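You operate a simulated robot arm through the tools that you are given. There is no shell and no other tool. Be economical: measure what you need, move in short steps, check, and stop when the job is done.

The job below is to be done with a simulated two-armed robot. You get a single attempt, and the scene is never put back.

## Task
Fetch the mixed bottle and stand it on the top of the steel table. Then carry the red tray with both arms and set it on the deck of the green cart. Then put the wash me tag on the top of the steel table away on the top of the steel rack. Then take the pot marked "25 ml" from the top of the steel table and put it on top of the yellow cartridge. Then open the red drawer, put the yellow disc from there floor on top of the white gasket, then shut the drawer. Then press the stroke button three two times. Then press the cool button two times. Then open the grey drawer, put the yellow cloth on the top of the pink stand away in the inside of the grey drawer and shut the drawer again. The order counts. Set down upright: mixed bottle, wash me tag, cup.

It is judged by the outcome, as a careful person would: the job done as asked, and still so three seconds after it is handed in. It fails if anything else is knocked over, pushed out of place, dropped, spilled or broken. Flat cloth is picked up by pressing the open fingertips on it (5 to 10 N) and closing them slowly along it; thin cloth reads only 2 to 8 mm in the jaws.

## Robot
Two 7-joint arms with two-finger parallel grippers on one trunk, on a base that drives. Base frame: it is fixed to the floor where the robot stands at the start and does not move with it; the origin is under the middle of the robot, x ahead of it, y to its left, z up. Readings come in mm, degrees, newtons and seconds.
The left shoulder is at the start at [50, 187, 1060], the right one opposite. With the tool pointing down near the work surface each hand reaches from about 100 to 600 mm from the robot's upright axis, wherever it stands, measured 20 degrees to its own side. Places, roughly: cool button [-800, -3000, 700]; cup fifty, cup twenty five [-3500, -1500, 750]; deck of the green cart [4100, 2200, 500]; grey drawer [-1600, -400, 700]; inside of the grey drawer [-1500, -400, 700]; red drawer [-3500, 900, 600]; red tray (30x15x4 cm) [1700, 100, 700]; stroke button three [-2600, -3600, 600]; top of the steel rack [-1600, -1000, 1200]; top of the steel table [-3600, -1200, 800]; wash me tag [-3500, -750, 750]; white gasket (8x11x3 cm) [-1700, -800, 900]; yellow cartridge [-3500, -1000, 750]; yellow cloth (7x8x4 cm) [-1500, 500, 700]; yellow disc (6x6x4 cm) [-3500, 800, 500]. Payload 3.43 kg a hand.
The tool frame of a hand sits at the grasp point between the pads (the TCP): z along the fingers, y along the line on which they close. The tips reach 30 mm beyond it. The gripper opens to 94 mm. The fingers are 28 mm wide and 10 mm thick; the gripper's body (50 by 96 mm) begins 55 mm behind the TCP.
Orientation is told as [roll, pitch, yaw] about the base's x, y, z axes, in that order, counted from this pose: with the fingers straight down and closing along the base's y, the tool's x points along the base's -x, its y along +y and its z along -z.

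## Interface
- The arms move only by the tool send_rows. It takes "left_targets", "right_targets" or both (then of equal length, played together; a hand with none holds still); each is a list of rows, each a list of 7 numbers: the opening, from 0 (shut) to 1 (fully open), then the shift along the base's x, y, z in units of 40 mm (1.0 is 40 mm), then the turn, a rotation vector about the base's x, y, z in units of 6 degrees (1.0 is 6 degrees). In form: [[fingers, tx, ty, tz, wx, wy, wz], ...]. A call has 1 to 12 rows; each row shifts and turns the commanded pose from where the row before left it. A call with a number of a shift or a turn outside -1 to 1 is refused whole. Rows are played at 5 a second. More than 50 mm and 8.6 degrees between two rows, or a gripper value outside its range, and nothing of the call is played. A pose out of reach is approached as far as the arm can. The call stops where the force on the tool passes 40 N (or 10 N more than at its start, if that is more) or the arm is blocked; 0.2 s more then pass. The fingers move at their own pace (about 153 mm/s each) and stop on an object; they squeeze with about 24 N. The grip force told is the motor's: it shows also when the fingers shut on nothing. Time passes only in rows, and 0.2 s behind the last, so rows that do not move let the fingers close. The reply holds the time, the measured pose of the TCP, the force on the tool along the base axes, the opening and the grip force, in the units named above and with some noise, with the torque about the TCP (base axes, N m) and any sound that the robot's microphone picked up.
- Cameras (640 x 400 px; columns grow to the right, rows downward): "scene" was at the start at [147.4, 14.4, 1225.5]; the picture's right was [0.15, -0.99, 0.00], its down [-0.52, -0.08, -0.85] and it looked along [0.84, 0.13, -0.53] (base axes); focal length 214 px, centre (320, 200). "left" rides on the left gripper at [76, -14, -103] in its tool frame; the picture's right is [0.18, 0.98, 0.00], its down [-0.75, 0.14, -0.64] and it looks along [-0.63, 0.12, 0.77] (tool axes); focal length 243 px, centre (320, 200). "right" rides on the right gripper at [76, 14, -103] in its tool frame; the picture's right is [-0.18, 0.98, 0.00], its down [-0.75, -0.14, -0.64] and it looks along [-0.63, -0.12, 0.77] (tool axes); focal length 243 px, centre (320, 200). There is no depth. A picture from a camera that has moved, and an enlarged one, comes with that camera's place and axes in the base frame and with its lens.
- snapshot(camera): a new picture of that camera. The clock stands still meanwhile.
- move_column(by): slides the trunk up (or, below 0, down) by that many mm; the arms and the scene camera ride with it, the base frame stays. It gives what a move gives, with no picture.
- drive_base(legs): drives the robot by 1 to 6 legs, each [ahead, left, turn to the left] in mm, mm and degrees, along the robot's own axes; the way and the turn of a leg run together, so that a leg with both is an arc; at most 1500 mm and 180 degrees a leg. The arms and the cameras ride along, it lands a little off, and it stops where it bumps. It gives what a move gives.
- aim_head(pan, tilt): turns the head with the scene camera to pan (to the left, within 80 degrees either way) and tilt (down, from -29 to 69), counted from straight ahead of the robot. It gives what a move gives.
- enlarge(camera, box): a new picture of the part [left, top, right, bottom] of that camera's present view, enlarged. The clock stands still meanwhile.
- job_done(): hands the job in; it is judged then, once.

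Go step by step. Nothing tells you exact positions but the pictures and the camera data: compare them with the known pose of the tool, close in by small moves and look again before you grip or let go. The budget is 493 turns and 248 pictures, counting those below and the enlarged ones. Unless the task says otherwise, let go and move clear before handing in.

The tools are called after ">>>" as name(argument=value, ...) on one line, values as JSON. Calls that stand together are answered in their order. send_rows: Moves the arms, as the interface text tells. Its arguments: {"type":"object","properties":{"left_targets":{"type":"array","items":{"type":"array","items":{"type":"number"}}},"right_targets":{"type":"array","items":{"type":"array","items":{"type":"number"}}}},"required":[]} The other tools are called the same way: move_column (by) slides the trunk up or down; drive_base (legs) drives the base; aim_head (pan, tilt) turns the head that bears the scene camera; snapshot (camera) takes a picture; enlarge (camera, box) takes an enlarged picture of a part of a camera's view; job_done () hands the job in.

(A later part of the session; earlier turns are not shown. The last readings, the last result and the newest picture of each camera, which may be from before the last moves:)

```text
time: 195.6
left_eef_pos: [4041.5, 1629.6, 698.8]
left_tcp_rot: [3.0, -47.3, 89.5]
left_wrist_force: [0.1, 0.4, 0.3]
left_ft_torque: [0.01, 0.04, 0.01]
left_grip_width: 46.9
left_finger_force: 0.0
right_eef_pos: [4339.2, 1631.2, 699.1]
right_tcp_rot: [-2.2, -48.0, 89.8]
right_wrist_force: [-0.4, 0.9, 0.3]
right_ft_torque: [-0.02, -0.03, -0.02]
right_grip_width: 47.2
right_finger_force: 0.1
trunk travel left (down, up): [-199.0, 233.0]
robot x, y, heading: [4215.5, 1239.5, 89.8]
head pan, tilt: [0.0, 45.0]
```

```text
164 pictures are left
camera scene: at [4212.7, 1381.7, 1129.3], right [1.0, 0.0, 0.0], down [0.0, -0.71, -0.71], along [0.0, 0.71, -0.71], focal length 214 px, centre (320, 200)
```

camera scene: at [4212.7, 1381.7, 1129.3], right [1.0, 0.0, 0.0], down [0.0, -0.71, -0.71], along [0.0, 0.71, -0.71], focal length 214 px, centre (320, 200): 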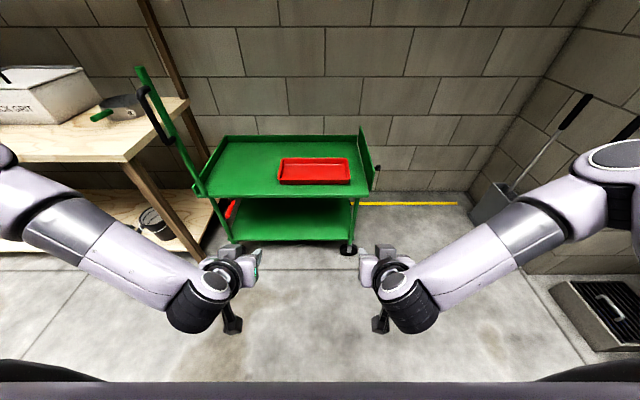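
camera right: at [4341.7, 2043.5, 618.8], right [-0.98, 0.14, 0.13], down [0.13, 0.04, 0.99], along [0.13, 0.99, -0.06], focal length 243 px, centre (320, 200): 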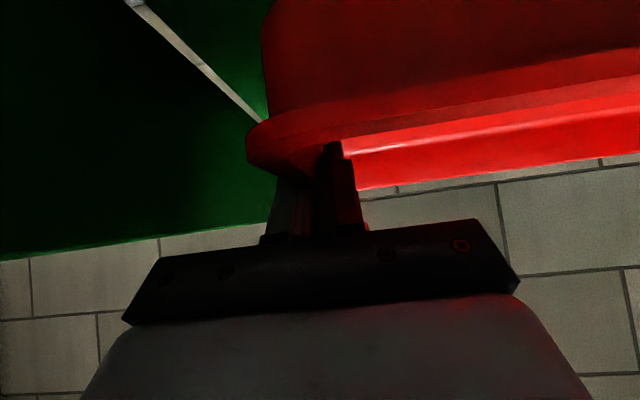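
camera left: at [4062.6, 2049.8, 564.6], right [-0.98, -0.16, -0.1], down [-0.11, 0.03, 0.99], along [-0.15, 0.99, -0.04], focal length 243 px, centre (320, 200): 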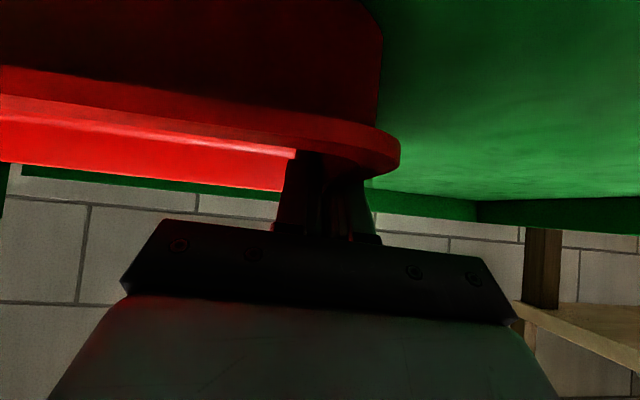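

Tray done. Next the wash me tag: I raise the trunk, turn to face -x and drive back along the aisle.

>>> move_column(by=186)

>>> drive_base(legs=[[0, 0, 90.2], [1400, 0, 0], [1400, -50, 0], [1000, 0, 0]])

>>> aim_head(pan=0, tilt=20)

>>> snapshot(camera="scene")

```text
time: 197.7
left_eef_pos: [4041.6, 1631.9, 884.2]
left_tcp_rot: [3.0, -47.2, 89.6]
left_wrist_force: [0.1, 0.7, 0.4]
left_ft_torque: [-0.02, -0.03, 0.03]
left_grip_width: 47.0
left_finger_force: 0.1
right_eef_pos: [4339.9, 1631.7, 883.9]
right_tcp_rot: [-2.2, -48.0, 89.7]
right_wrist_force: [-0.6, 1.1, 0.2]
right_ft_torque: [-0.01, 0.0, 0.01]
right_grip_width: 47.0
right_finger_force: 0.0
trunk travel left (down, up): [-385.0, 47.0]
robot x, y, heading: [4215.0, 1238.7, 89.8]
head pan, tilt: [0.0, 45.0]
```

```text
time: 219.8
left_eef_pos: [7.2, 1253.1, 883.4]
left_tcp_rot: [3.0, -47.2, 177.2]
left_wrist_force: [-0.1, -0.3, 0.1]
left_ft_torque: [0.01, 0.0, -0.02]
left_grip_width: 47.1
left_finger_force: 0.1
right_eef_pos: [20.9, 1550.8, 884.3]
right_tcp_rot: [-2.1, -48.0, 177.2]
right_wrist_force: [-0.6, -0.4, 0.0]
right_ft_torque: [-0.04, 0.01, -0.01]
right_grip_width: 47.0
right_finger_force: 0.0
trunk travel left (down, up): [-385.0, 47.0]
robot x, y, heading: [406.8, 1407.9, 177.0]
head pan, tilt: [0.0, 45.0]
```

```text
time: 220.7
left_eef_pos: [8.5, 1254.6, 883.9]
left_tcp_rot: [3.0, -47.2, 177.0]
left_wrist_force: [0.0, -0.4, -0.1]
left_ft_torque: [-0.01, 0.03, 0.0]
left_grip_width: 47.0
left_finger_force: 0.1
right_eef_pos: [20.5, 1551.2, 885.1]
right_tcp_rot: [-2.2, -48.1, 177.2]
right_wrist_force: [0.3, -0.5, 0.8]
right_ft_torque: [-0.01, -0.02, 0.03]
right_grip_width: 47.2
right_finger_force: 0.0
trunk travel left (down, up): [-385.0, 47.0]
robot x, y, heading: [403.2, 1408.0, 177.3]
head pan, tilt: [0.0, 20.0]
```

```text
163 pictures are left
camera scene: at [253.2, 1414.9, 1353.9], right [0.05, 1.0, 0.0], down [0.34, -0.02, -0.94], along [-0.94, 0.04, -0.34], focal length 214 px, centre (320, 200)
```

scene: 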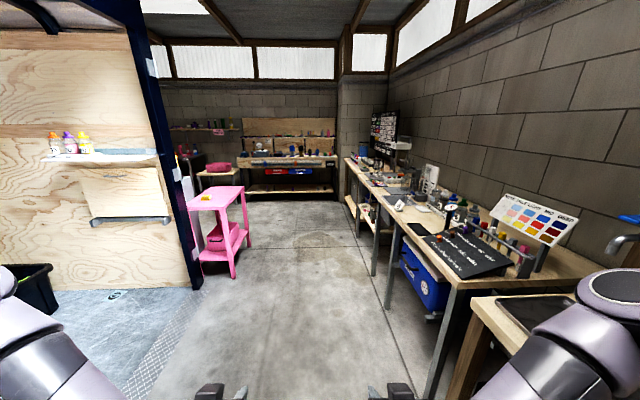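

I correct heading and continue to the steel table.

>>> drive_base(legs=[[300, 140, 2.8], [1300, 0, 0], [1320, 0, 0], [0, 1150, 0], [0, 1010, 0]])

>>> aim_head(pan=0, tilt=35)

>>> snapshot(camera="scene")

```text
time: 245.7
left_eef_pos: [-2905.4, -1081.7, 883.8]
left_tcp_rot: [3.0, -47.2, -179.7]
left_wrist_force: [0.2, 0.2, -0.7]
left_ft_torque: [0.0, -0.01, 0.0]
left_grip_width: 46.7
left_finger_force: 0.1
right_eef_pos: [-2911.7, -784.5, 883.3]
right_tcp_rot: [-2.2, -48.0, -179.5]
right_wrist_force: [0.2, -0.1, 0.1]
right_ft_torque: [0.01, 0.01, -0.01]
right_grip_width: 47.2
right_finger_force: 0.1
trunk travel left (down, up): [-385.0, 47.0]
robot x, y, heading: [-2518.4, -902.4, -179.1]
head pan, tilt: [0.0, 20.0]
```

```text
time: 246.4
left_eef_pos: [-2906.5, -1082.8, 884.1]
left_tcp_rot: [3.0, -47.1, -179.6]
left_wrist_force: [-0.1, 1.2, -0.4]
left_ft_torque: [0.02, -0.01, 0.0]
left_grip_width: 47.0
left_finger_force: 0.1
right_eef_pos: [-2911.1, -783.8, 884.6]
right_tcp_rot: [-2.1, -48.0, -179.4]
right_wrist_force: [-0.5, -0.7, 0.3]
right_ft_torque: [0.01, -0.01, 0.0]
right_grip_width: 47.1
right_finger_force: 0.0
trunk travel left (down, up): [-385.0, 47.0]
robot x, y, heading: [-2518.8, -906.1, -179.2]
head pan, tilt: [0.0, 35.0]
```

```text
162 pictures are left
camera scene: at [-2665.1, -906.1, 1330.2], right [-0.01, 1.0, 0.0], down [0.57, 0.01, -0.82], along [-0.82, -0.01, -0.57], focal length 214 px, centre (320, 200)
```

scene: 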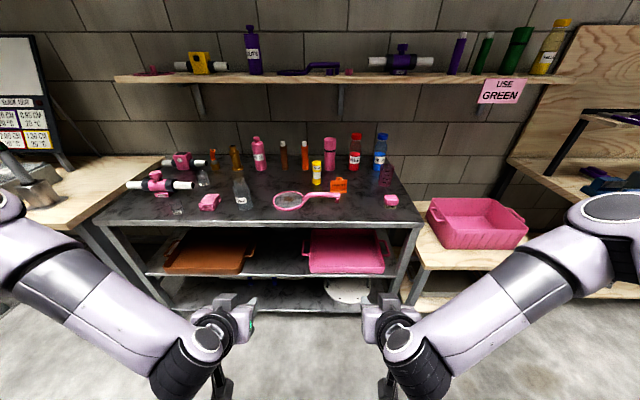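

The tag stands at ≈(-3480,-834). I raise both hands and drive up to the table, with the right hand near it.

>>> send_rows(left_targets=[[1, 0, 0, 0.9, 0, 0, 0], [1, 0, 0, 0.9, 0, 0, 0], [1, 0, 0, 0.9, 0, 0, 0]], right_targets=[[1, 0, 0, 0.9, 0, 0, 0], [1, 0, 0, 0.9, 0, 0, 0], [1, 0, 0, 0.9, 0, 0, 0]])

>>> drive_base(legs=[[330, 0, -1]])

>>> snapshot(camera="right")

>>> enlarge(camera="scene", box=[240, 150, 440, 275])

```text
time: 247.2
left_eef_pos: [-2905.3, -1082.2, 992.9]
left_tcp_rot: [3.1, -47.2, -179.6]
left_wrist_force: [-0.3, -0.7, 0.0]
left_ft_torque: [-0.03, 0.0, 0.0]
left_grip_width: 93.9
left_finger_force: 0.1
right_eef_pos: [-2911.5, -782.1, 993.6]
right_tcp_rot: [-2.1, -48.0, -179.4]
right_wrist_force: [-0.2, 1.6, 0.7]
right_ft_torque: [-0.03, 0.0, 0.0]
right_grip_width: 93.9
right_finger_force: 0.0
trunk travel left (down, up): [-385.0, 47.0]
robot x, y, heading: [-2523.4, -904.0, -179.3]
head pan, tilt: [0.0, 35.0]
```

```text
time: 249.4
left_eef_pos: [-3236.9, -1076.1, 992.2]
left_tcp_rot: [3.1, -47.3, 179.5]
left_wrist_force: [-0.9, 0.0, -0.6]
left_ft_torque: [0.01, 0.0, -0.01]
left_grip_width: 94.3
left_finger_force: 0.1
right_eef_pos: [-3238.9, -777.9, 992.4]
right_tcp_rot: [-2.3, -48.1, 179.7]
right_wrist_force: [0.0, -1.1, 0.7]
right_ft_torque: [-0.03, 0.01, -0.02]
right_grip_width: 93.9
right_finger_force: 0.0
trunk travel left (down, up): [-385.0, 47.0]
robot x, y, heading: [-2848.0, -906.7, 179.8]
head pan, tilt: [0.0, 35.0]
```

```text
161 pictures are left
camera right: at [-3112.8, -796.0, 1004.5], right [-0.16, -0.98, 0.11], down [-0.02, 0.12, 0.99], along [-0.99, 0.15, -0.04], focal length 243 px, centre (320, 200)
```

right: 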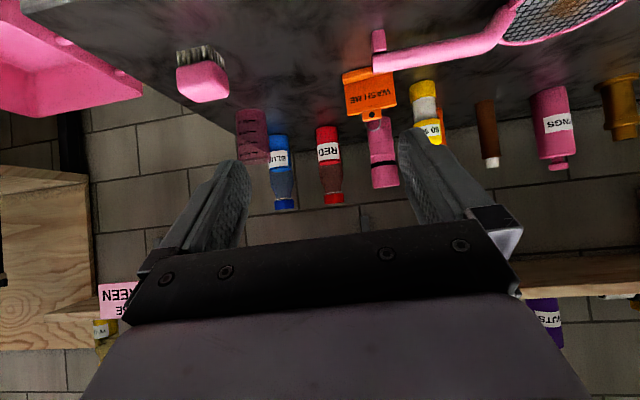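

```text
3.20 times, centred on (340, 212) of scene
camera zoom: at [-2994.5, -905.0, 1330.1], right [0.0, 1.0, 0.0], down [0.57, 0.0, -0.82], along [-0.82, 0.0, -0.57], focal length 686 px, centre (256, 160)
```

zoom: 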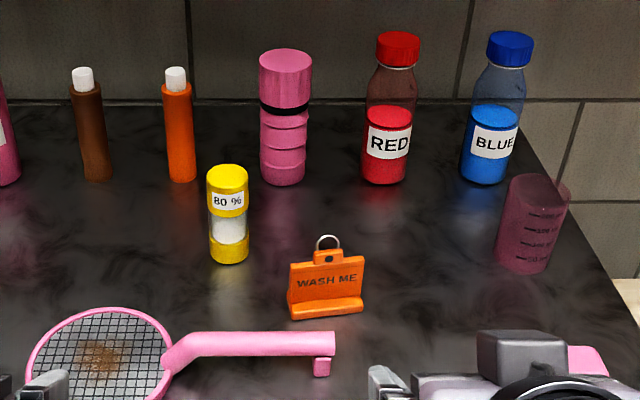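

I'll grip the tag across its thickness from above. I get 95 mm closer and turn the right hand upright.

>>> drive_base(legs=[[90, 0, 0]])

>>> send_rows(right_targets=[[1, 0, 0, 0.5, 0, -1, 0], [1, 0, 0, 0.5, 0, -1, 0], [1, 0, 0, 0.4, 0, -1, 0], [1, 0, 0, 0.4, 0, -1, 0], [1, 0, 0, 0, 0, -1, 0], [1, 0, 0, 0, 0, -1, 0], [1, 0, 0, 0, 0, -1, 0], [1, 0, 0, 0, 0, -1, 0]])

>>> send_rows(right_targets=[[1, 0, 0, 0, 0, 0, -1], [1, 0, 0, 0, 0, 0, -1], [1, 0, 0, 0, 0, 0, -1], [1, 0, 0, 0, 0, 0, -1], [1, 0, 0, 0, 0, 0, -1], [1, 0, 0, 0, 0, 0, -1], [1, 0, 0, 0, 0, 0, -1], [1, 0, 0, 0, 0, 0, -1], [1, 0, 0, 0, 0, 0, -1], [1, 0, 0, 0, 0, 0, -1], [1, 0, 0, 0, 0, 0, -1], [1, 0, 0, 0, 0, 0, -1]])

```text
time: 250.5
left_eef_pos: [-3328.2, -1076.6, 991.7]
left_tcp_rot: [3.0, -47.1, 179.4]
left_wrist_force: [-0.2, 0.1, 0.3]
left_ft_torque: [-0.03, 0.0, -0.01]
left_grip_width: 94.0
left_finger_force: 0.1
right_eef_pos: [-3327.9, -776.3, 992.2]
right_tcp_rot: [-2.2, -47.9, 179.6]
right_wrist_force: [-0.9, 0.1, -0.8]
right_ft_torque: [0.01, 0.0, 0.01]
right_grip_width: 93.9
right_finger_force: 0.0
trunk travel left (down, up): [-385.0, 47.0]
robot x, y, heading: [-2938.7, -902.8, 179.5]
head pan, tilt: [0.0, 35.0]
```

```text
time: 252.3
left_eef_pos: [-3328.2, -1076.0, 992.9]
left_tcp_rot: [3.0, -47.2, 179.4]
left_wrist_force: [0.1, 0.0, 0.3]
left_ft_torque: [-0.01, 0.03, 0.04]
left_grip_width: 94.2
left_finger_force: 0.0
right_eef_pos: [-3327.1, -777.0, 1065.2]
right_tcp_rot: [-2.6, 0.0, 179.8]
right_wrist_force: [0.2, 0.4, 0.5]
right_ft_torque: [0.0, 0.0, 0.02]
right_grip_width: 93.9
right_finger_force: 0.0
trunk travel left (down, up): [-385.0, 47.0]
robot x, y, heading: [-2935.9, -906.5, 179.8]
head pan, tilt: [0.0, 35.0]
```

```text
time: 254.9
left_eef_pos: [-3327.1, -1076.9, 992.8]
left_tcp_rot: [3.0, -47.2, 179.4]
left_wrist_force: [0.2, 0.0, 0.4]
left_ft_torque: [0.02, -0.01, -0.01]
left_grip_width: 94.0
left_finger_force: 0.2
right_eef_pos: [-3327.4, -777.5, 1064.7]
right_tcp_rot: [-2.5, 0.0, 107.6]
right_wrist_force: [-1.1, -0.7, -0.3]
right_ft_torque: [-0.03, -0.02, 0.01]
right_grip_width: 94.0
right_finger_force: 0.1
trunk travel left (down, up): [-385.0, 47.0]
robot x, y, heading: [-2938.9, -900.9, 179.7]
head pan, tilt: [0.0, 35.0]
```

Rotation works. The tag is yawed ~12°, so I align the fingers accordingly and go above it.

>>> send_rows(right_targets=[[0.7, -0.4, -0.2, 0, 0, 0, -0.88], [0.7, -0.8, -0.28, 0, 0, 0, 0], [0.7, -0.8, -0.28, 0, 0, 0, 0], [0.7, -0.8, -0.28, 0, 0, 0, 0], [0.7, -0.8, -0.28, 0, 0, 0, 0], [0.7, -0.4, -0.05, 0, 0, 0, 0], [0.7, 0, 0, -0.8, 0, 0, 0], [0.7, 0, 0, -0.8, 0, 0, 0], [0.7, 0, 0, -0.4, 0, 0, 0]])

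>>> snapshot(camera="right")

>>> enlarge(camera="scene", box=[240, 150, 440, 275])

```text
time: 256.9
left_eef_pos: [-3327.5, -1075.9, 992.0]
left_tcp_rot: [3.0, -47.2, 179.3]
left_wrist_force: [-0.1, 0.6, 0.9]
left_ft_torque: [-0.02, 0.01, 0.03]
left_grip_width: 94.0
left_finger_force: 0.2
right_eef_pos: [-3488.0, -832.6, 984.9]
right_tcp_rot: [-2.3, 0.1, 102.5]
right_wrist_force: [0.3, 0.7, 0.0]
right_ft_torque: [-0.01, 0.04, -0.04]
right_grip_width: 65.8
right_finger_force: 0.1
trunk travel left (down, up): [-385.0, 47.0]
robot x, y, heading: [-2938.0, -908.8, 179.7]
head pan, tilt: [0.0, 35.0]
```

```text
159 pictures are left
camera right: at [-3489.5, -909.8, 1087.0], right [-1.0, -0.03, -0.04], down [-0.05, 0.76, 0.65], along [0.01, 0.65, -0.76], focal length 243 px, centre (320, 200)
```

right: 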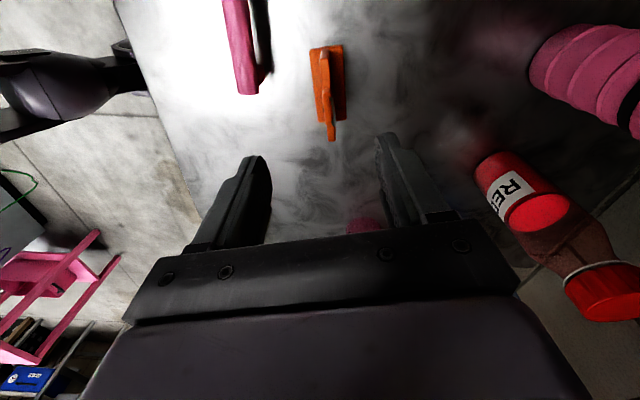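

```text
3.20 times, centred on (340, 212) of scene
camera zoom: at [-3083.1, -904.5, 1330.2], right [0.0, 1.0, 0.0], down [0.57, 0.0, -0.82], along [-0.82, 0.0, -0.57], focal length 686 px, centre (256, 160)
```

zoom: 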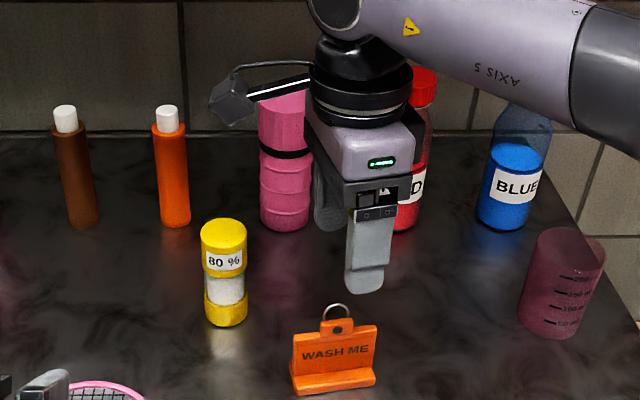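

Aligned over the tag; I descend to about z=880 with fingers either side of the plate and check.

>>> send_rows(right_targets=[[0.7, -0.12, 0.1, -0.7, 0, 0, 0], [0.7, 0, 0, -0.7, 0, 0, 0], [0.7, 0, 0, -0.7, 0, 0, 0], [0.7, 0, 0, -0.5, 0, 0, 0]])

>>> enlarge(camera="scene", box=[280, 190, 400, 290])

>>> snapshot(camera="right")

```text
time: 257.9
left_eef_pos: [-3328.5, -1076.5, 992.2]
left_tcp_rot: [3.1, -47.2, 179.5]
left_wrist_force: [0.0, -0.4, -0.5]
left_ft_torque: [0.03, 0.03, 0.01]
left_grip_width: 93.9
left_finger_force: 0.2
right_eef_pos: [-3492.8, -828.5, 881.4]
right_tcp_rot: [-2.3, 0.0, 102.6]
right_wrist_force: [0.5, -0.1, 0.4]
right_ft_torque: [-0.02, 0.01, 0.01]
right_grip_width: 65.8
right_finger_force: 0.1
trunk travel left (down, up): [-385.0, 47.0]
robot x, y, heading: [-2936.4, -907.7, 179.6]
head pan, tilt: [0.0, 35.0]
```

```text
4.00 times, centred on (340, 240) of scene
camera zoom: at [-3083.1, -904.5, 1330.2], right [0.0, 1.0, 0.0], down [0.57, 0.0, -0.82], along [-0.82, 0.0, -0.57], focal length 858 px, centre (240, 40)
```

zoom: 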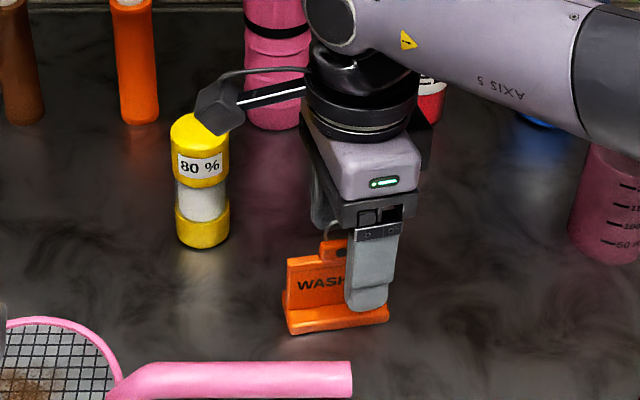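

```text
156 pictures are left
camera right: at [-3494.8, -905.7, 983.2], right [-1.0, -0.03, -0.04], down [-0.05, 0.76, 0.65], along [0.01, 0.65, -0.76], focal length 243 px, centre (320, 200)
```

right: 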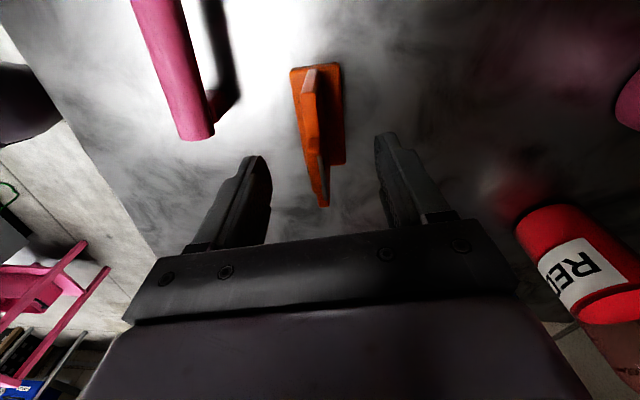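

Fingers straddle the plate but sit ~15 mm right of its middle; I shift, lower 12 mm and close.

>>> send_rows(right_targets=[[0.7, 0.05, -0.36, 0, 0, 0, 0], [0.7, 0, 0, -0.3, 0, 0, 0], [0.5, 0, 0, 0, 0, 0, 0], [0.3, 0, 0, 0, 0, 0, 0], [0.1, 0, 0, 0, 0, 0, 0], [0, 0, 0, 0, 0, 0, 0], [0, 0, 0, 0, 0, 0, 0]])

>>> enlarge(camera="scene", box=[280, 190, 400, 290])

>>> snapshot(camera="right")

```text
time: 259.5
left_eef_pos: [-3327.0, -1076.3, 992.6]
left_tcp_rot: [3.0, -47.2, 179.6]
left_wrist_force: [0.4, 0.0, 0.1]
left_ft_torque: [0.01, 0.0, 0.0]
left_grip_width: 94.0
left_finger_force: 0.0
right_eef_pos: [-3491.1, -842.9, 869.6]
right_tcp_rot: [-2.4, 0.0, 102.4]
right_wrist_force: [-2.3, -0.6, 1.8]
right_ft_torque: [0.0, 0.08, 0.0]
right_grip_width: 6.9
right_finger_force: 23.9
trunk travel left (down, up): [-385.0, 47.0]
robot x, y, heading: [-2936.5, -905.1, 180.0]
head pan, tilt: [0.0, 35.0]
```

```text
4.00 times, centred on (340, 240) of scene
camera zoom: at [-3083.0, -904.5, 1330.2], right [0.0, 1.0, 0.0], down [0.57, 0.0, -0.82], along [-0.82, 0.0, -0.57], focal length 858 px, centre (240, 40)
```

zoom: 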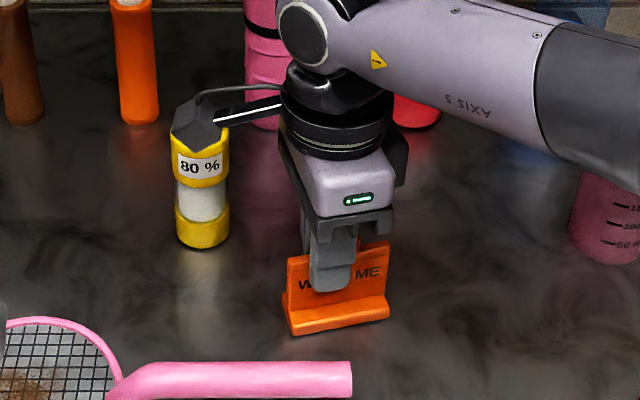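

```text
154 pictures are left
camera right: at [-3492.8, -920.1, 971.2], right [-1.0, -0.03, -0.04], down [-0.05, 0.76, 0.65], along [0.01, 0.65, -0.76], focal length 243 px, centre (320, 200)
```

right: 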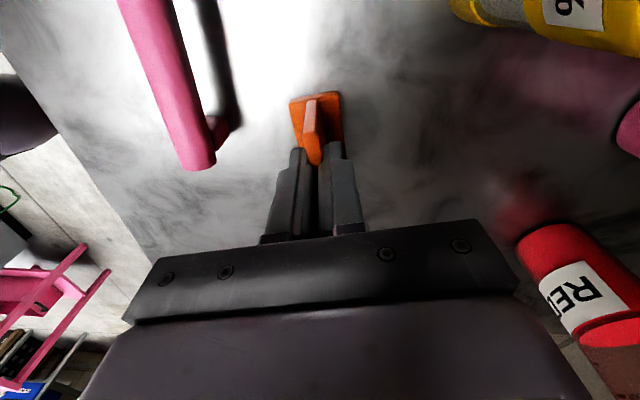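

Tag gripped (6.9 mm; base 64 mm below TCP). I lift straight up and check.

>>> send_rows(right_targets=[[0, 0, 0, 0.3, 0, 0, 0], [0, 0, 0, 0.6, 0, 0, 0], [0, 0, 0, 0.8, 0, 0, 0], [0, 0, 0, 0.8, 0, 0, 0], [0, 0, 0, 0.8, 0, 0, 0], [0, 0, 0, 0.5, 0, 0, 0]])

>>> snapshot(camera="right")

>>> snapshot(camera="scene")

```text
time: 260.9
left_eef_pos: [-3326.3, -1075.0, 992.3]
left_tcp_rot: [2.9, -47.2, 179.4]
left_wrist_force: [-0.5, 0.5, 0.6]
left_ft_torque: [-0.01, 0.01, 0.01]
left_grip_width: 94.1
left_finger_force: 0.1
right_eef_pos: [-3488.8, -842.5, 1021.4]
right_tcp_rot: [-2.4, 0.0, 102.5]
right_wrist_force: [-0.2, 0.0, -0.6]
right_ft_torque: [-0.01, -0.01, -0.01]
right_grip_width: 7.2
right_finger_force: 24.3
trunk travel left (down, up): [-385.0, 47.0]
robot x, y, heading: [-2936.4, -905.5, 179.7]
head pan, tilt: [0.0, 35.0]
```

```text
153 pictures are left
camera right: at [-3491.2, -920.0, 1123.9], right [-1.0, -0.03, -0.04], down [-0.05, 0.76, 0.65], along [0.01, 0.65, -0.76], focal length 243 px, centre (320, 200)
```

right: 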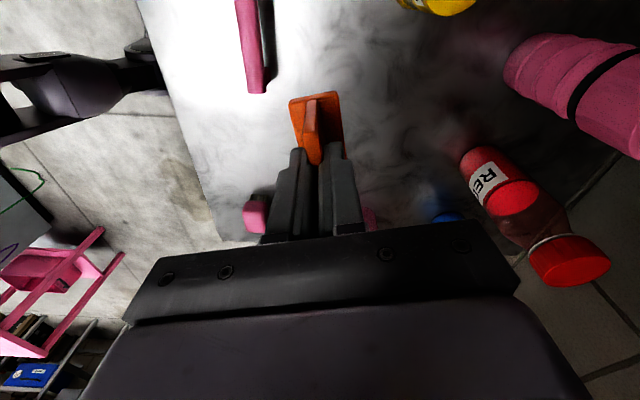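

```text
152 pictures are left
camera scene: at [-3083.0, -904.5, 1330.1], right [0.0, 1.0, 0.0], down [0.57, 0.0, -0.82], along [-0.82, 0.0, -0.57], focal length 214 px, centre (320, 200)
```

scene: 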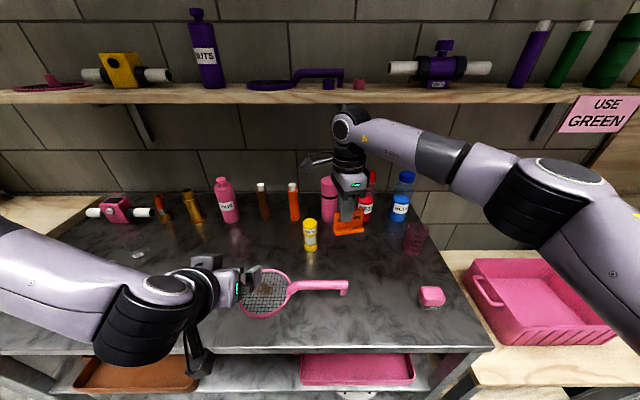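

Tag is held well. I back away from the table, draw the hand in and turn around to the steel rack.

>>> drive_base(legs=[[-380, 0, 0]])

>>> send_rows(right_targets=[[0, 0.7, 0, 0.2, 0, 0, 0], [0, 0.8, 0, 0.2, 0, 0, 0], [0, 0.8, 0, 0.2, 0, 0, 0], [0, 0.8, 0, 0.2, 0, 0, 0], [0, 0.5, 0, 0, 0, 0, 0]])

>>> drive_base(legs=[[0, 0, 90], [0, 0, 90]])

>>> aim_head(pan=0, tilt=15)

>>> snapshot(camera="scene")

```text
time: 263.3
left_eef_pos: [-2952.8, -1077.8, 994.1]
left_tcp_rot: [3.0, -47.2, 179.1]
left_wrist_force: [0.7, -0.8, 0.5]
left_ft_torque: [-0.03, 0.03, -0.01]
left_grip_width: 94.1
left_finger_force: 0.0
right_eef_pos: [-3113.6, -842.4, 1021.8]
right_tcp_rot: [-2.4, 0.1, 102.2]
right_wrist_force: [1.0, 0.1, 0.2]
right_ft_torque: [0.01, 0.0, 0.01]
right_grip_width: 7.1
right_finger_force: 24.1
trunk travel left (down, up): [-385.0, 47.0]
robot x, y, heading: [-2561.9, -911.2, 179.5]
head pan, tilt: [0.0, 35.0]
```

```text
time: 264.5
left_eef_pos: [-2952.7, -1078.0, 992.6]
left_tcp_rot: [3.0, -47.1, 179.2]
left_wrist_force: [0.1, 0.0, 0.3]
left_ft_torque: [0.03, 0.03, 0.04]
left_grip_width: 94.1
left_finger_force: 0.0
right_eef_pos: [-2969.1, -842.9, 1052.8]
right_tcp_rot: [-2.5, 0.0, 102.2]
right_wrist_force: [0.1, 0.6, 0.2]
right_ft_torque: [-0.03, -0.01, 0.0]
right_grip_width: 7.0
right_finger_force: 23.6
trunk travel left (down, up): [-385.0, 47.0]
robot x, y, heading: [-2560.7, -907.8, 179.5]
head pan, tilt: [0.0, 35.0]
```

```text
time: 272.6
left_eef_pos: [-2172.5, -738.5, 992.2]
left_tcp_rot: [3.0, -47.2, -0.5]
left_wrist_force: [0.6, 0.5, 0.2]
left_ft_torque: [0.0, 0.0, 0.02]
left_grip_width: 93.9
left_finger_force: 0.0
right_eef_pos: [-2154.1, -972.4, 1053.4]
right_tcp_rot: [-2.6, 0.0, -77.5]
right_wrist_force: [0.1, -0.6, -1.4]
right_ft_torque: [-0.01, 0.02, 0.01]
right_grip_width: 7.0
right_finger_force: 24.3
trunk travel left (down, up): [-385.0, 47.0]
robot x, y, heading: [-2561.3, -911.2, -0.3]
head pan, tilt: [0.0, 35.0]
```

```text
time: 273.4
left_eef_pos: [-2172.6, -739.0, 992.7]
left_tcp_rot: [3.0, -47.2, -0.5]
left_wrist_force: [0.0, -0.9, 0.1]
left_ft_torque: [0.0, -0.01, 0.01]
left_grip_width: 94.0
left_finger_force: 0.1
right_eef_pos: [-2151.8, -971.8, 1054.1]
right_tcp_rot: [-2.5, 0.0, -77.5]
right_wrist_force: [0.6, 0.0, -0.3]
right_ft_torque: [-0.01, 0.02, 0.02]
right_grip_width: 6.9
right_finger_force: 24.0
trunk travel left (down, up): [-385.0, 47.0]
robot x, y, heading: [-2561.9, -910.3, 0.1]
head pan, tilt: [0.0, 15.0]
```

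```text
151 pictures are left
camera scene: at [-2409.5, -908.6, 1362.1], right [-0.01, -1.0, 0.0], down [-0.26, 0.0, -0.97], along [0.97, 0.0, -0.26], focal length 214 px, centre (320, 200)
```

scene: 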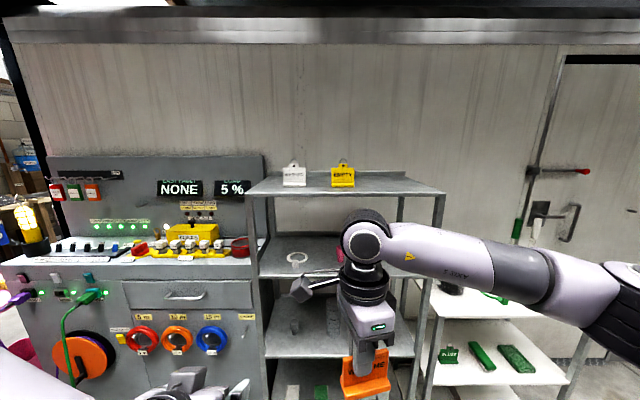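

I see the steel rack ahead: its top carries a white and a yellow tag; z≈1205, x -1787…-1300, y -694…-1282. I raise the trunk, draw the left hand back and raise the tag above shelf level.

>>> move_column(by=47)

>>> send_rows(left_targets=[[1, -0.4, 0.15, 0, 0, 0, 0], [1, -0.4, 0.15, 0, 0, 0, 0], [1, -0.4, 0.15, 0, 0, 0, 0], [1, -0.4, 0.15, 0, 0, 0, 0], [1, -0.4, 0.15, 0, 0, 0, 0], [1, -0.4, 0.15, 0, 0, 0, 0], [1, -0.4, 0.15, 0, 0, 0, 0], [1, -0.4, 0.15, 0, 0, 0, 0]], right_targets=[[0, 0, 0, 0.8, 0, 0, 0], [0, 0, 0, 0.8, 0, 0, 0], [0, 0, 0, 0.8, 0, 0, 0], [0, 0, 0, 0.8, 0, 0, 0], [0, 0, 0, 0.8, 0, 0, 0], [0, 0, 0, 0.8, 0, 0, 0], [0, 0, 0, 0.8, 0, 0, 0], [0, 0, 0, 0.4, 0, 0, 0]])

>>> snapshot(camera="scene")

```text
time: 274.3
left_eef_pos: [-2172.2, -738.6, 1039.1]
left_tcp_rot: [2.9, -47.2, -0.6]
left_wrist_force: [0.1, 0.3, 0.2]
left_ft_torque: [-0.04, -0.02, 0.01]
left_grip_width: 94.0
left_finger_force: 0.1
right_eef_pos: [-2153.6, -973.5, 1100.4]
right_tcp_rot: [-2.5, -0.1, -77.5]
right_wrist_force: [-1.1, -0.2, 0.2]
right_ft_torque: [0.01, -0.01, -0.02]
right_grip_width: 7.1
right_finger_force: 24.3
trunk travel left (down, up): [-432.0, 0.0]
robot x, y, heading: [-2561.3, -907.8, -0.1]
head pan, tilt: [0.0, 15.0]
```

```text
time: 276.1
left_eef_pos: [-2192.5, -743.7, 1002.1]
left_tcp_rot: [3.0, -47.2, -0.5]
left_wrist_force: [-0.2, 0.2, 0.3]
left_ft_torque: [0.0, 0.0, 0.02]
left_grip_width: 94.0
left_finger_force: 0.1
left hand out of reach, approached as far as the arm can: row 1, 2, 3, 4, 5, 6, 7, 8
right_eef_pos: [-2154.5, -971.4, 1341.3]
right_tcp_rot: [-2.5, 0.0, -77.5]
right_wrist_force: [-0.2, -0.3, -0.2]
right_ft_torque: [0.0, 0.05, -0.01]
right_grip_width: 7.0
right_finger_force: 24.4
trunk travel left (down, up): [-432.0, 0.0]
robot x, y, heading: [-2562.0, -907.3, -0.6]
head pan, tilt: [0.0, 15.0]
```

```text
150 pictures are left
camera scene: at [-2409.6, -908.6, 1409.1], right [-0.01, -1.0, 0.0], down [-0.26, 0.0, -0.97], along [0.97, 0.0, -0.26], focal length 214 px, centre (320, 200)
```

scene: 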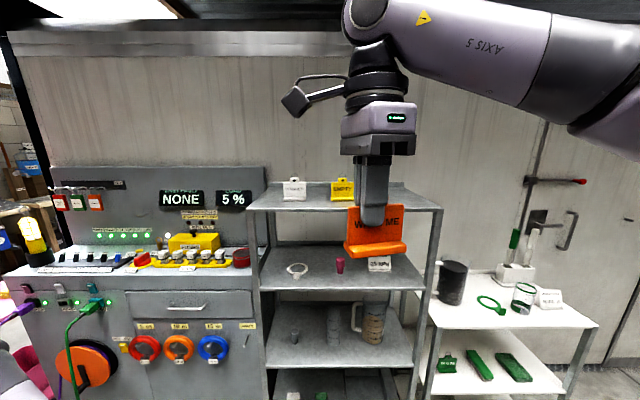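

The left hand cannot retract further, so I raise it above shelf level too, then drive to the rack.

>>> send_rows(left_targets=[[1, 0, 0, 0.9, 0, 0, 0], [1, 0, 0, 0.9, 0, 0, 0], [1, 0, 0, 0.9, 0, 0, 0], [1, 0, 0, 0.9, 0, 0, 0], [1, 0, 0, 0.9, 0, 0, 0], [1, 0, 0, 0.9, 0, 0, 0], [1, 0, 0, 0.9, 0, 0, 0]])

>>> drive_base(legs=[[360, -140, 0]])

>>> aim_head(pan=-15, tilt=30)

>>> snapshot(camera="scene")

>>> snapshot(camera="right")

```text
time: 277.7
left_eef_pos: [-2177.9, -751.6, 1252.4]
left_tcp_rot: [3.1, -47.2, -0.7]
left_wrist_force: [-0.1, 0.3, 1.4]
left_ft_torque: [-0.06, 0.0, -0.01]
left_grip_width: 94.0
left_finger_force: 0.1
left hand out of reach, approached as far as the arm can: row 1, 2
right_eef_pos: [-2153.8, -972.2, 1340.6]
right_tcp_rot: [-2.6, 0.0, -77.4]
right_wrist_force: [-0.1, 0.0, -2.1]
right_ft_torque: [-0.01, -0.01, 0.0]
right_grip_width: 7.0
right_finger_force: 23.6
trunk travel left (down, up): [-432.0, 0.0]
robot x, y, heading: [-2563.2, -909.8, -0.1]
head pan, tilt: [0.0, 15.0]
```

```text
time: 280.1
left_eef_pos: [-1818.5, -894.8, 1250.2]
left_tcp_rot: [3.0, -47.2, -0.8]
left_wrist_force: [-0.4, -0.1, -1.2]
left_ft_torque: [0.01, 0.01, 0.01]
left_grip_width: 94.1
left_finger_force: 0.0
right_eef_pos: [-1794.2, -1114.6, 1340.8]
right_tcp_rot: [-2.5, 0.0, -77.6]
right_wrist_force: [-0.7, -0.1, -0.3]
right_ft_torque: [-0.01, 0.01, 0.03]
right_grip_width: 6.8
right_finger_force: 23.8
trunk travel left (down, up): [-432.0, 0.0]
robot x, y, heading: [-2203.3, -1051.3, -0.3]
head pan, tilt: [0.0, 15.0]
```

```text
time: 280.9
left_eef_pos: [-1817.5, -893.8, 1252.6]
left_tcp_rot: [3.0, -47.2, -0.7]
left_wrist_force: [0.9, 1.1, -1.3]
left_ft_torque: [-0.01, 0.02, 0.01]
left_grip_width: 94.1
left_finger_force: 0.1
right_eef_pos: [-1794.2, -1115.2, 1339.1]
right_tcp_rot: [-2.5, 0.0, -77.6]
right_wrist_force: [-0.6, 0.0, -1.2]
right_ft_torque: [0.01, 0.01, -0.01]
right_grip_width: 6.9
right_finger_force: 23.9
trunk travel left (down, up): [-432.0, 0.0]
robot x, y, heading: [-2201.8, -1054.7, -0.4]
head pan, tilt: [-15.0, 30.0]
```

```text
149 pictures are left
camera scene: at [-2056.2, -1074.0, 1384.9], right [-0.27, -0.96, 0.0], down [-0.48, 0.13, -0.87], along [0.84, -0.23, -0.5], focal length 214 px, centre (320, 200)
```

scene: 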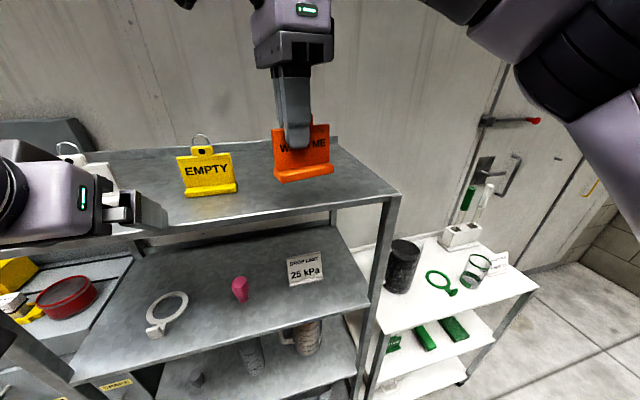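

```text
148 pictures are left
camera right: at [-1793.2, -1035.5, 1442.5], right [1.0, 0.03, -0.04], down [0.05, -0.76, 0.65], along [-0.01, -0.65, -0.76], focal length 243 px, centre (320, 200)
```

right: 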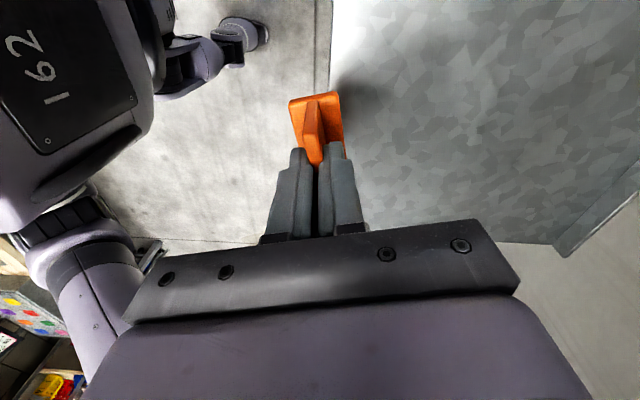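

The spot ahead is free. I move 140 mm in over the shelf and lower.

>>> send_rows(right_targets=[[0, 0.6, -0.2, 0, 0, 0, 0], [0, 0.8, -0.2, 0, 0, 0, 0], [0, 0.8, -0.2, 0, 0, 0, 0], [0, 0.8, 0, 0, 0, 0, 0], [0, 0.5, 0, 0, 0, 0, 0], [0, 0, 0, -0.4, 0, 0, 0], [0, 0, 0, -0.5, 0, 0, 0], [0, 0, 0, -0.3, 0, 0, 0]])

>>> snapshot(camera="scene")

>>> snapshot(camera="right")

```text
time: 282.7
left_eef_pos: [-1818.3, -894.0, 1251.2]
left_tcp_rot: [3.0, -47.2, -0.7]
left_wrist_force: [-0.3, -1.0, -0.1]
left_ft_torque: [0.02, 0.01, 0.0]
left_grip_width: 94.0
left_finger_force: 0.1
right_eef_pos: [-1706.1, -1139.0, 1291.4]
right_tcp_rot: [-2.3, 0.0, -77.7]
right_wrist_force: [0.5, 0.0, -1.0]
right_ft_torque: [0.02, -0.02, 0.03]
right_grip_width: 7.0
right_finger_force: 24.3
right hand out of reach, approached as far as the arm can: row 4, 5
trunk travel left (down, up): [-432.0, 0.0]
robot x, y, heading: [-2203.0, -1049.9, -0.4]
head pan, tilt: [-15.0, 30.0]
```

```text
147 pictures are left
camera scene: at [-2056.1, -1074.2, 1384.9], right [-0.27, -0.96, 0.0], down [-0.48, 0.13, -0.87], along [0.83, -0.23, -0.5], focal length 214 px, centre (320, 200)
```

scene: 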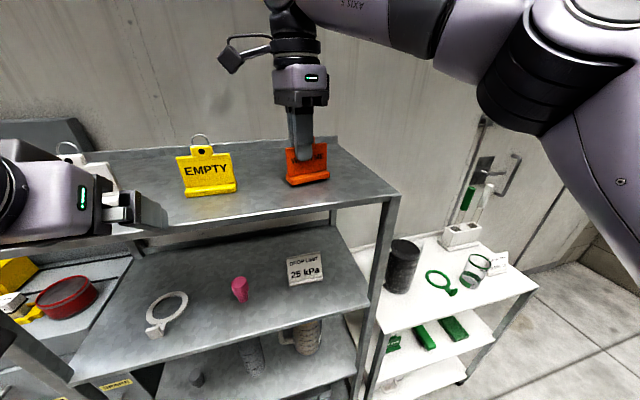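

```text
146 pictures are left
camera right: at [-1704.7, -1060.0, 1394.4], right [1.0, 0.03, -0.04], down [0.05, -0.76, 0.65], along [-0.01, -0.65, -0.76], focal length 243 px, centre (320, 200)
```

right: 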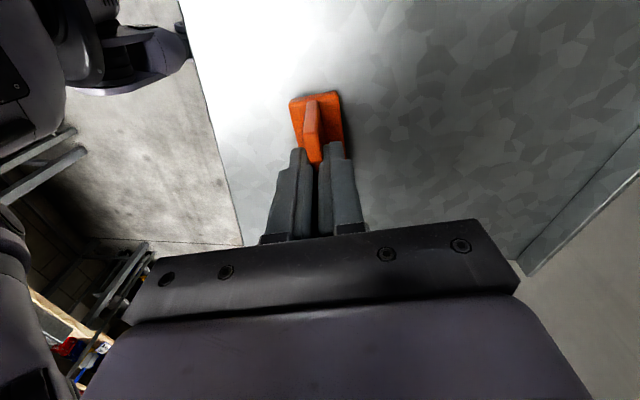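

80 mm in from the front edge is enough. I lower in small steps to contact.

>>> send_rows(right_targets=[[0, 0, 0, -0.15, 0, 0, 0], [0, 0, 0, -0.15, 0, 0, 0]])

>>> send_rows(right_targets=[[0, 0, 0, -0.1, 0, 0, 0]])

>>> send_rows(right_targets=[[0, 0, 0, -0.08, 0, 0, 0]])

>>> enlarge(camera="scene", box=[220, 100, 380, 200])

```text
time: 283.3
left_eef_pos: [-1821.1, -894.1, 1252.6]
left_tcp_rot: [3.0, -47.4, -0.6]
left_wrist_force: [1.3, 0.4, 0.2]
left_ft_torque: [0.01, -0.01, 0.01]
left_grip_width: 94.1
left_finger_force: 0.1
right_eef_pos: [-1708.5, -1137.7, 1285.8]
right_tcp_rot: [-1.8, 0.2, -77.9]
right_wrist_force: [2.4, -0.5, 35.3]
right_ft_torque: [0.4, -0.44, -0.14]
right_grip_width: 7.7
right_finger_force: 24.3
trunk travel left (down, up): [-432.0, 0.0]
robot x, y, heading: [-2200.7, -1051.0, -0.2]
head pan, tilt: [-15.0, 30.0]
```

```text
time: 283.7
left_eef_pos: [-1819.1, -893.6, 1251.3]
left_tcp_rot: [3.1, -47.3, -0.8]
left_wrist_force: [0.4, 0.1, 0.8]
left_ft_torque: [0.01, 0.03, 0.03]
left_grip_width: 94.0
left_finger_force: 0.0
right_eef_pos: [-1708.1, -1139.8, 1285.9]
right_tcp_rot: [-1.4, 0.3, -77.8]
right_wrist_force: [-2.6, -0.6, 14.6]
right_ft_torque: [-0.17, -0.06, 0.01]
right_grip_width: 7.5
right_finger_force: 24.1
trunk travel left (down, up): [-432.0, 0.0]
robot x, y, heading: [-2203.8, -1050.8, -0.6]
head pan, tilt: [-15.0, 30.0]
stopped in row 1 (right hand): the force on the tool passed its limit (the readings are from after the stop); the commanded pose is now the measured one
```

```text
time: 284.1
left_eef_pos: [-1819.8, -893.5, 1252.5]
left_tcp_rot: [3.0, -47.4, -0.6]
left_wrist_force: [0.2, 0.3, 0.4]
left_ft_torque: [-0.01, 0.01, -0.01]
left_grip_width: 93.7
left_finger_force: 0.1
right_eef_pos: [-1709.4, -1138.7, 1286.5]
right_tcp_rot: [-1.0, 0.3, -78.0]
right_wrist_force: [0.9, -0.3, 36.7]
right_ft_torque: [-0.3, -0.43, -0.07]
right_grip_width: 7.6
right_finger_force: 23.8
trunk travel left (down, up): [-432.0, 0.0]
robot x, y, heading: [-2202.2, -1052.6, -0.5]
head pan, tilt: [-15.0, 30.0]
```

```text
4.00 times, centred on (300, 150) of scene
camera zoom: at [-2059.1, -1073.5, 1385.7], right [-0.27, -0.96, 0.0], down [-0.48, 0.13, -0.87], along [0.84, -0.23, -0.5], focal length 858 px, centre (400, 400)
```

zoom: 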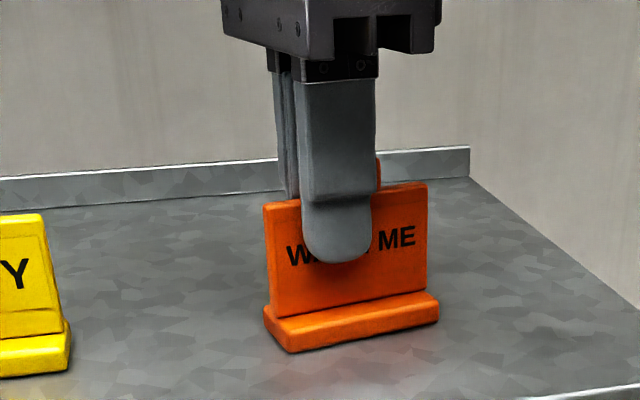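

The tag stands on the shelf. I relieve the pressure and open the fingers.

>>> send_rows(right_targets=[[0, 0, 0, 0.06, 0, 0, 0], [0.15, 0, 0, 0, 0, 0, 0], [0.3, 0, 0, 0, 0, 0, 0], [0.4, 0, 0, 0, 0, 0, 0]])

>>> enlarge(camera="scene", box=[220, 100, 380, 200])

```text
time: 285.1
left_eef_pos: [-1819.7, -894.2, 1251.9]
left_tcp_rot: [3.0, -47.4, -0.7]
left_wrist_force: [-0.8, 0.3, 0.9]
left_ft_torque: [0.03, 0.01, 0.0]
left_grip_width: 93.9
left_finger_force: 0.1
right_eef_pos: [-1709.8, -1138.9, 1286.6]
right_tcp_rot: [-1.4, 0.1, -77.9]
right_wrist_force: [-1.4, -0.8, 34.5]
right_ft_torque: [-0.25, 0.62, -0.01]
right_grip_width: 38.8
right_finger_force: 0.5
trunk travel left (down, up): [-432.0, 0.0]
robot x, y, heading: [-2204.3, -1049.2, -0.4]
head pan, tilt: [-15.0, 30.0]
```

```text
4.00 times, centred on (300, 150) of scene
camera zoom: at [-2059.3, -1073.7, 1385.4], right [-0.27, -0.96, 0.0], down [-0.48, 0.13, -0.87], along [0.84, -0.23, -0.5], focal length 858 px, centre (400, 400)
```

zoom: 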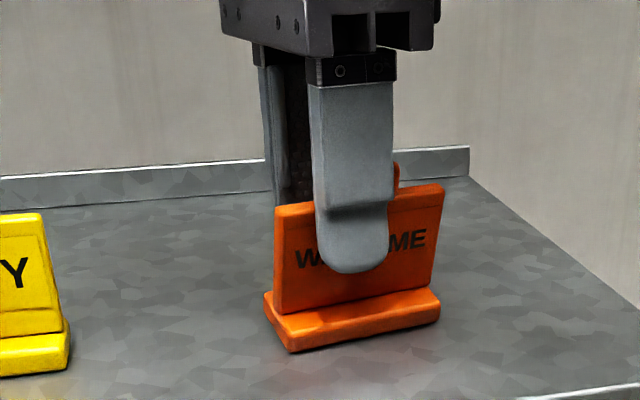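

>>> send_rows(right_targets=[[0.42, 0, 0, 0.12, 0, 0, 0], [0.5, 0, 0, 0, 0, 0, 0]])

>>> enlarge(camera="scene", box=[220, 100, 380, 200])

>>> snapshot(camera="right")

```text
time: 285.7
left_eef_pos: [-1818.9, -893.1, 1252.0]
left_tcp_rot: [3.0, -47.2, -0.6]
left_wrist_force: [-0.6, 0.1, -0.1]
left_ft_torque: [0.02, 0.0, 0.02]
left_grip_width: 93.9
left_finger_force: 0.1
right_eef_pos: [-1706.6, -1138.0, 1285.5]
right_tcp_rot: [-1.7, 0.1, -77.7]
right_wrist_force: [-0.6, 0.6, 7.1]
right_ft_torque: [-0.08, 0.2, -0.01]
right_grip_width: 47.1
right_finger_force: 0.5
trunk travel left (down, up): [-432.0, 0.0]
robot x, y, heading: [-2201.0, -1049.2, -0.2]
head pan, tilt: [-15.0, 30.0]
```

```text
4.00 times, centred on (300, 150) of scene
camera zoom: at [-2056.9, -1073.8, 1384.7], right [-0.27, -0.96, 0.0], down [-0.48, 0.13, -0.87], along [0.84, -0.23, -0.5], focal length 858 px, centre (400, 400)
```

zoom: 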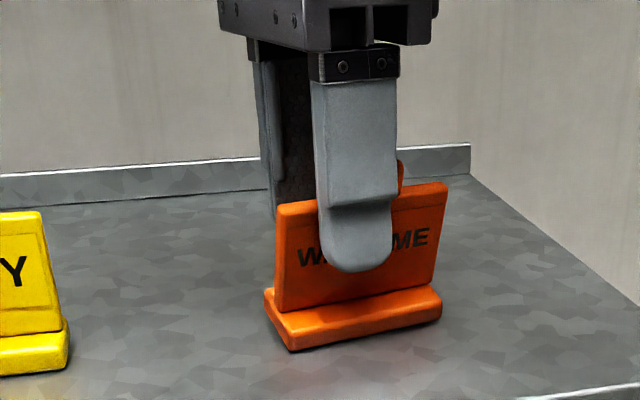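

```text
142 pictures are left
camera right: at [-1706.7, -1059.9, 1389.2], right [1.0, 0.03, -0.03], down [0.04, -0.76, 0.64], along [0.0, -0.65, -0.76], focal length 243 px, centre (320, 200)
```

right: 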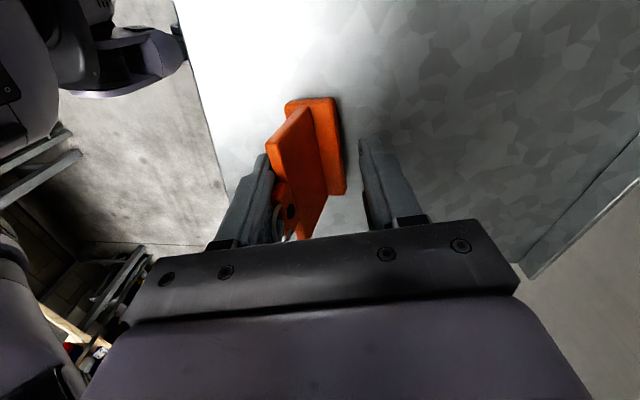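

The tag leans on the front finger. I re-grip it upright, lift slightly to a light contact, and release again.

>>> send_rows(right_targets=[[0.3, 0, 0, 0, 0, 0, 0], [0.1, 0, 0, 0, 0, 0, 0], [0, 0, 0, 0, 0, 0, 0], [0, 0, 0, 0, 0, 0, 0], [0, 0, 0, 0.25, 0, 0, 0], [0, 0, 0, 0.25, 0, 0, 0]])

>>> enlarge(camera="scene", box=[220, 100, 380, 200])

>>> snapshot(camera="right")

```text
time: 287.1
left_eef_pos: [-1817.8, -893.8, 1251.2]
left_tcp_rot: [3.0, -47.2, -0.8]
left_wrist_force: [0.7, -0.9, 0.7]
left_ft_torque: [0.0, 0.01, -0.05]
left_grip_width: 94.1
left_finger_force: 0.0
right_eef_pos: [-1704.3, -1139.3, 1307.7]
right_tcp_rot: [-1.6, 0.3, -77.8]
right_wrist_force: [0.2, 0.2, 0.8]
right_ft_torque: [-0.01, 0.04, 0.01]
right_grip_width: 7.2
right_finger_force: 23.8
trunk travel left (down, up): [-432.0, 0.0]
robot x, y, heading: [-2201.5, -1049.3, -0.3]
head pan, tilt: [-15.0, 30.0]
```

```text
4.00 times, centred on (300, 150) of scene
camera zoom: at [-2056.1, -1073.9, 1384.8], right [-0.27, -0.96, 0.0], down [-0.48, 0.13, -0.87], along [0.83, -0.23, -0.5], focal length 858 px, centre (400, 400)
```

zoom: 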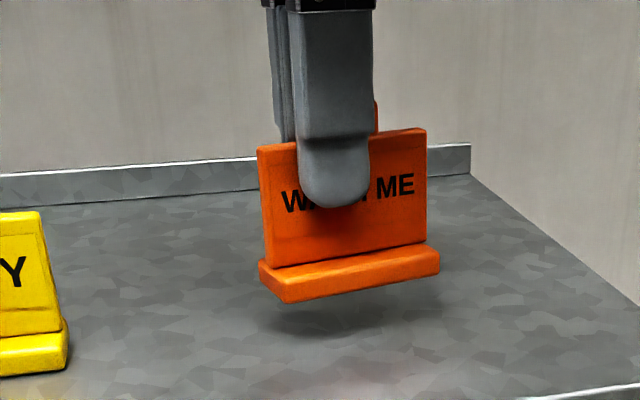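

```text
140 pictures are left
camera right: at [-1705.6, -1060.8, 1410.8], right [1.0, 0.03, -0.03], down [0.04, -0.76, 0.64], along [0.0, -0.64, -0.77], focal length 243 px, centre (320, 200)
```

right: 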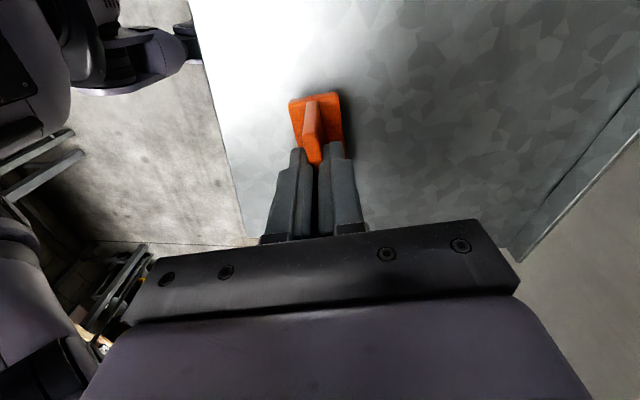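

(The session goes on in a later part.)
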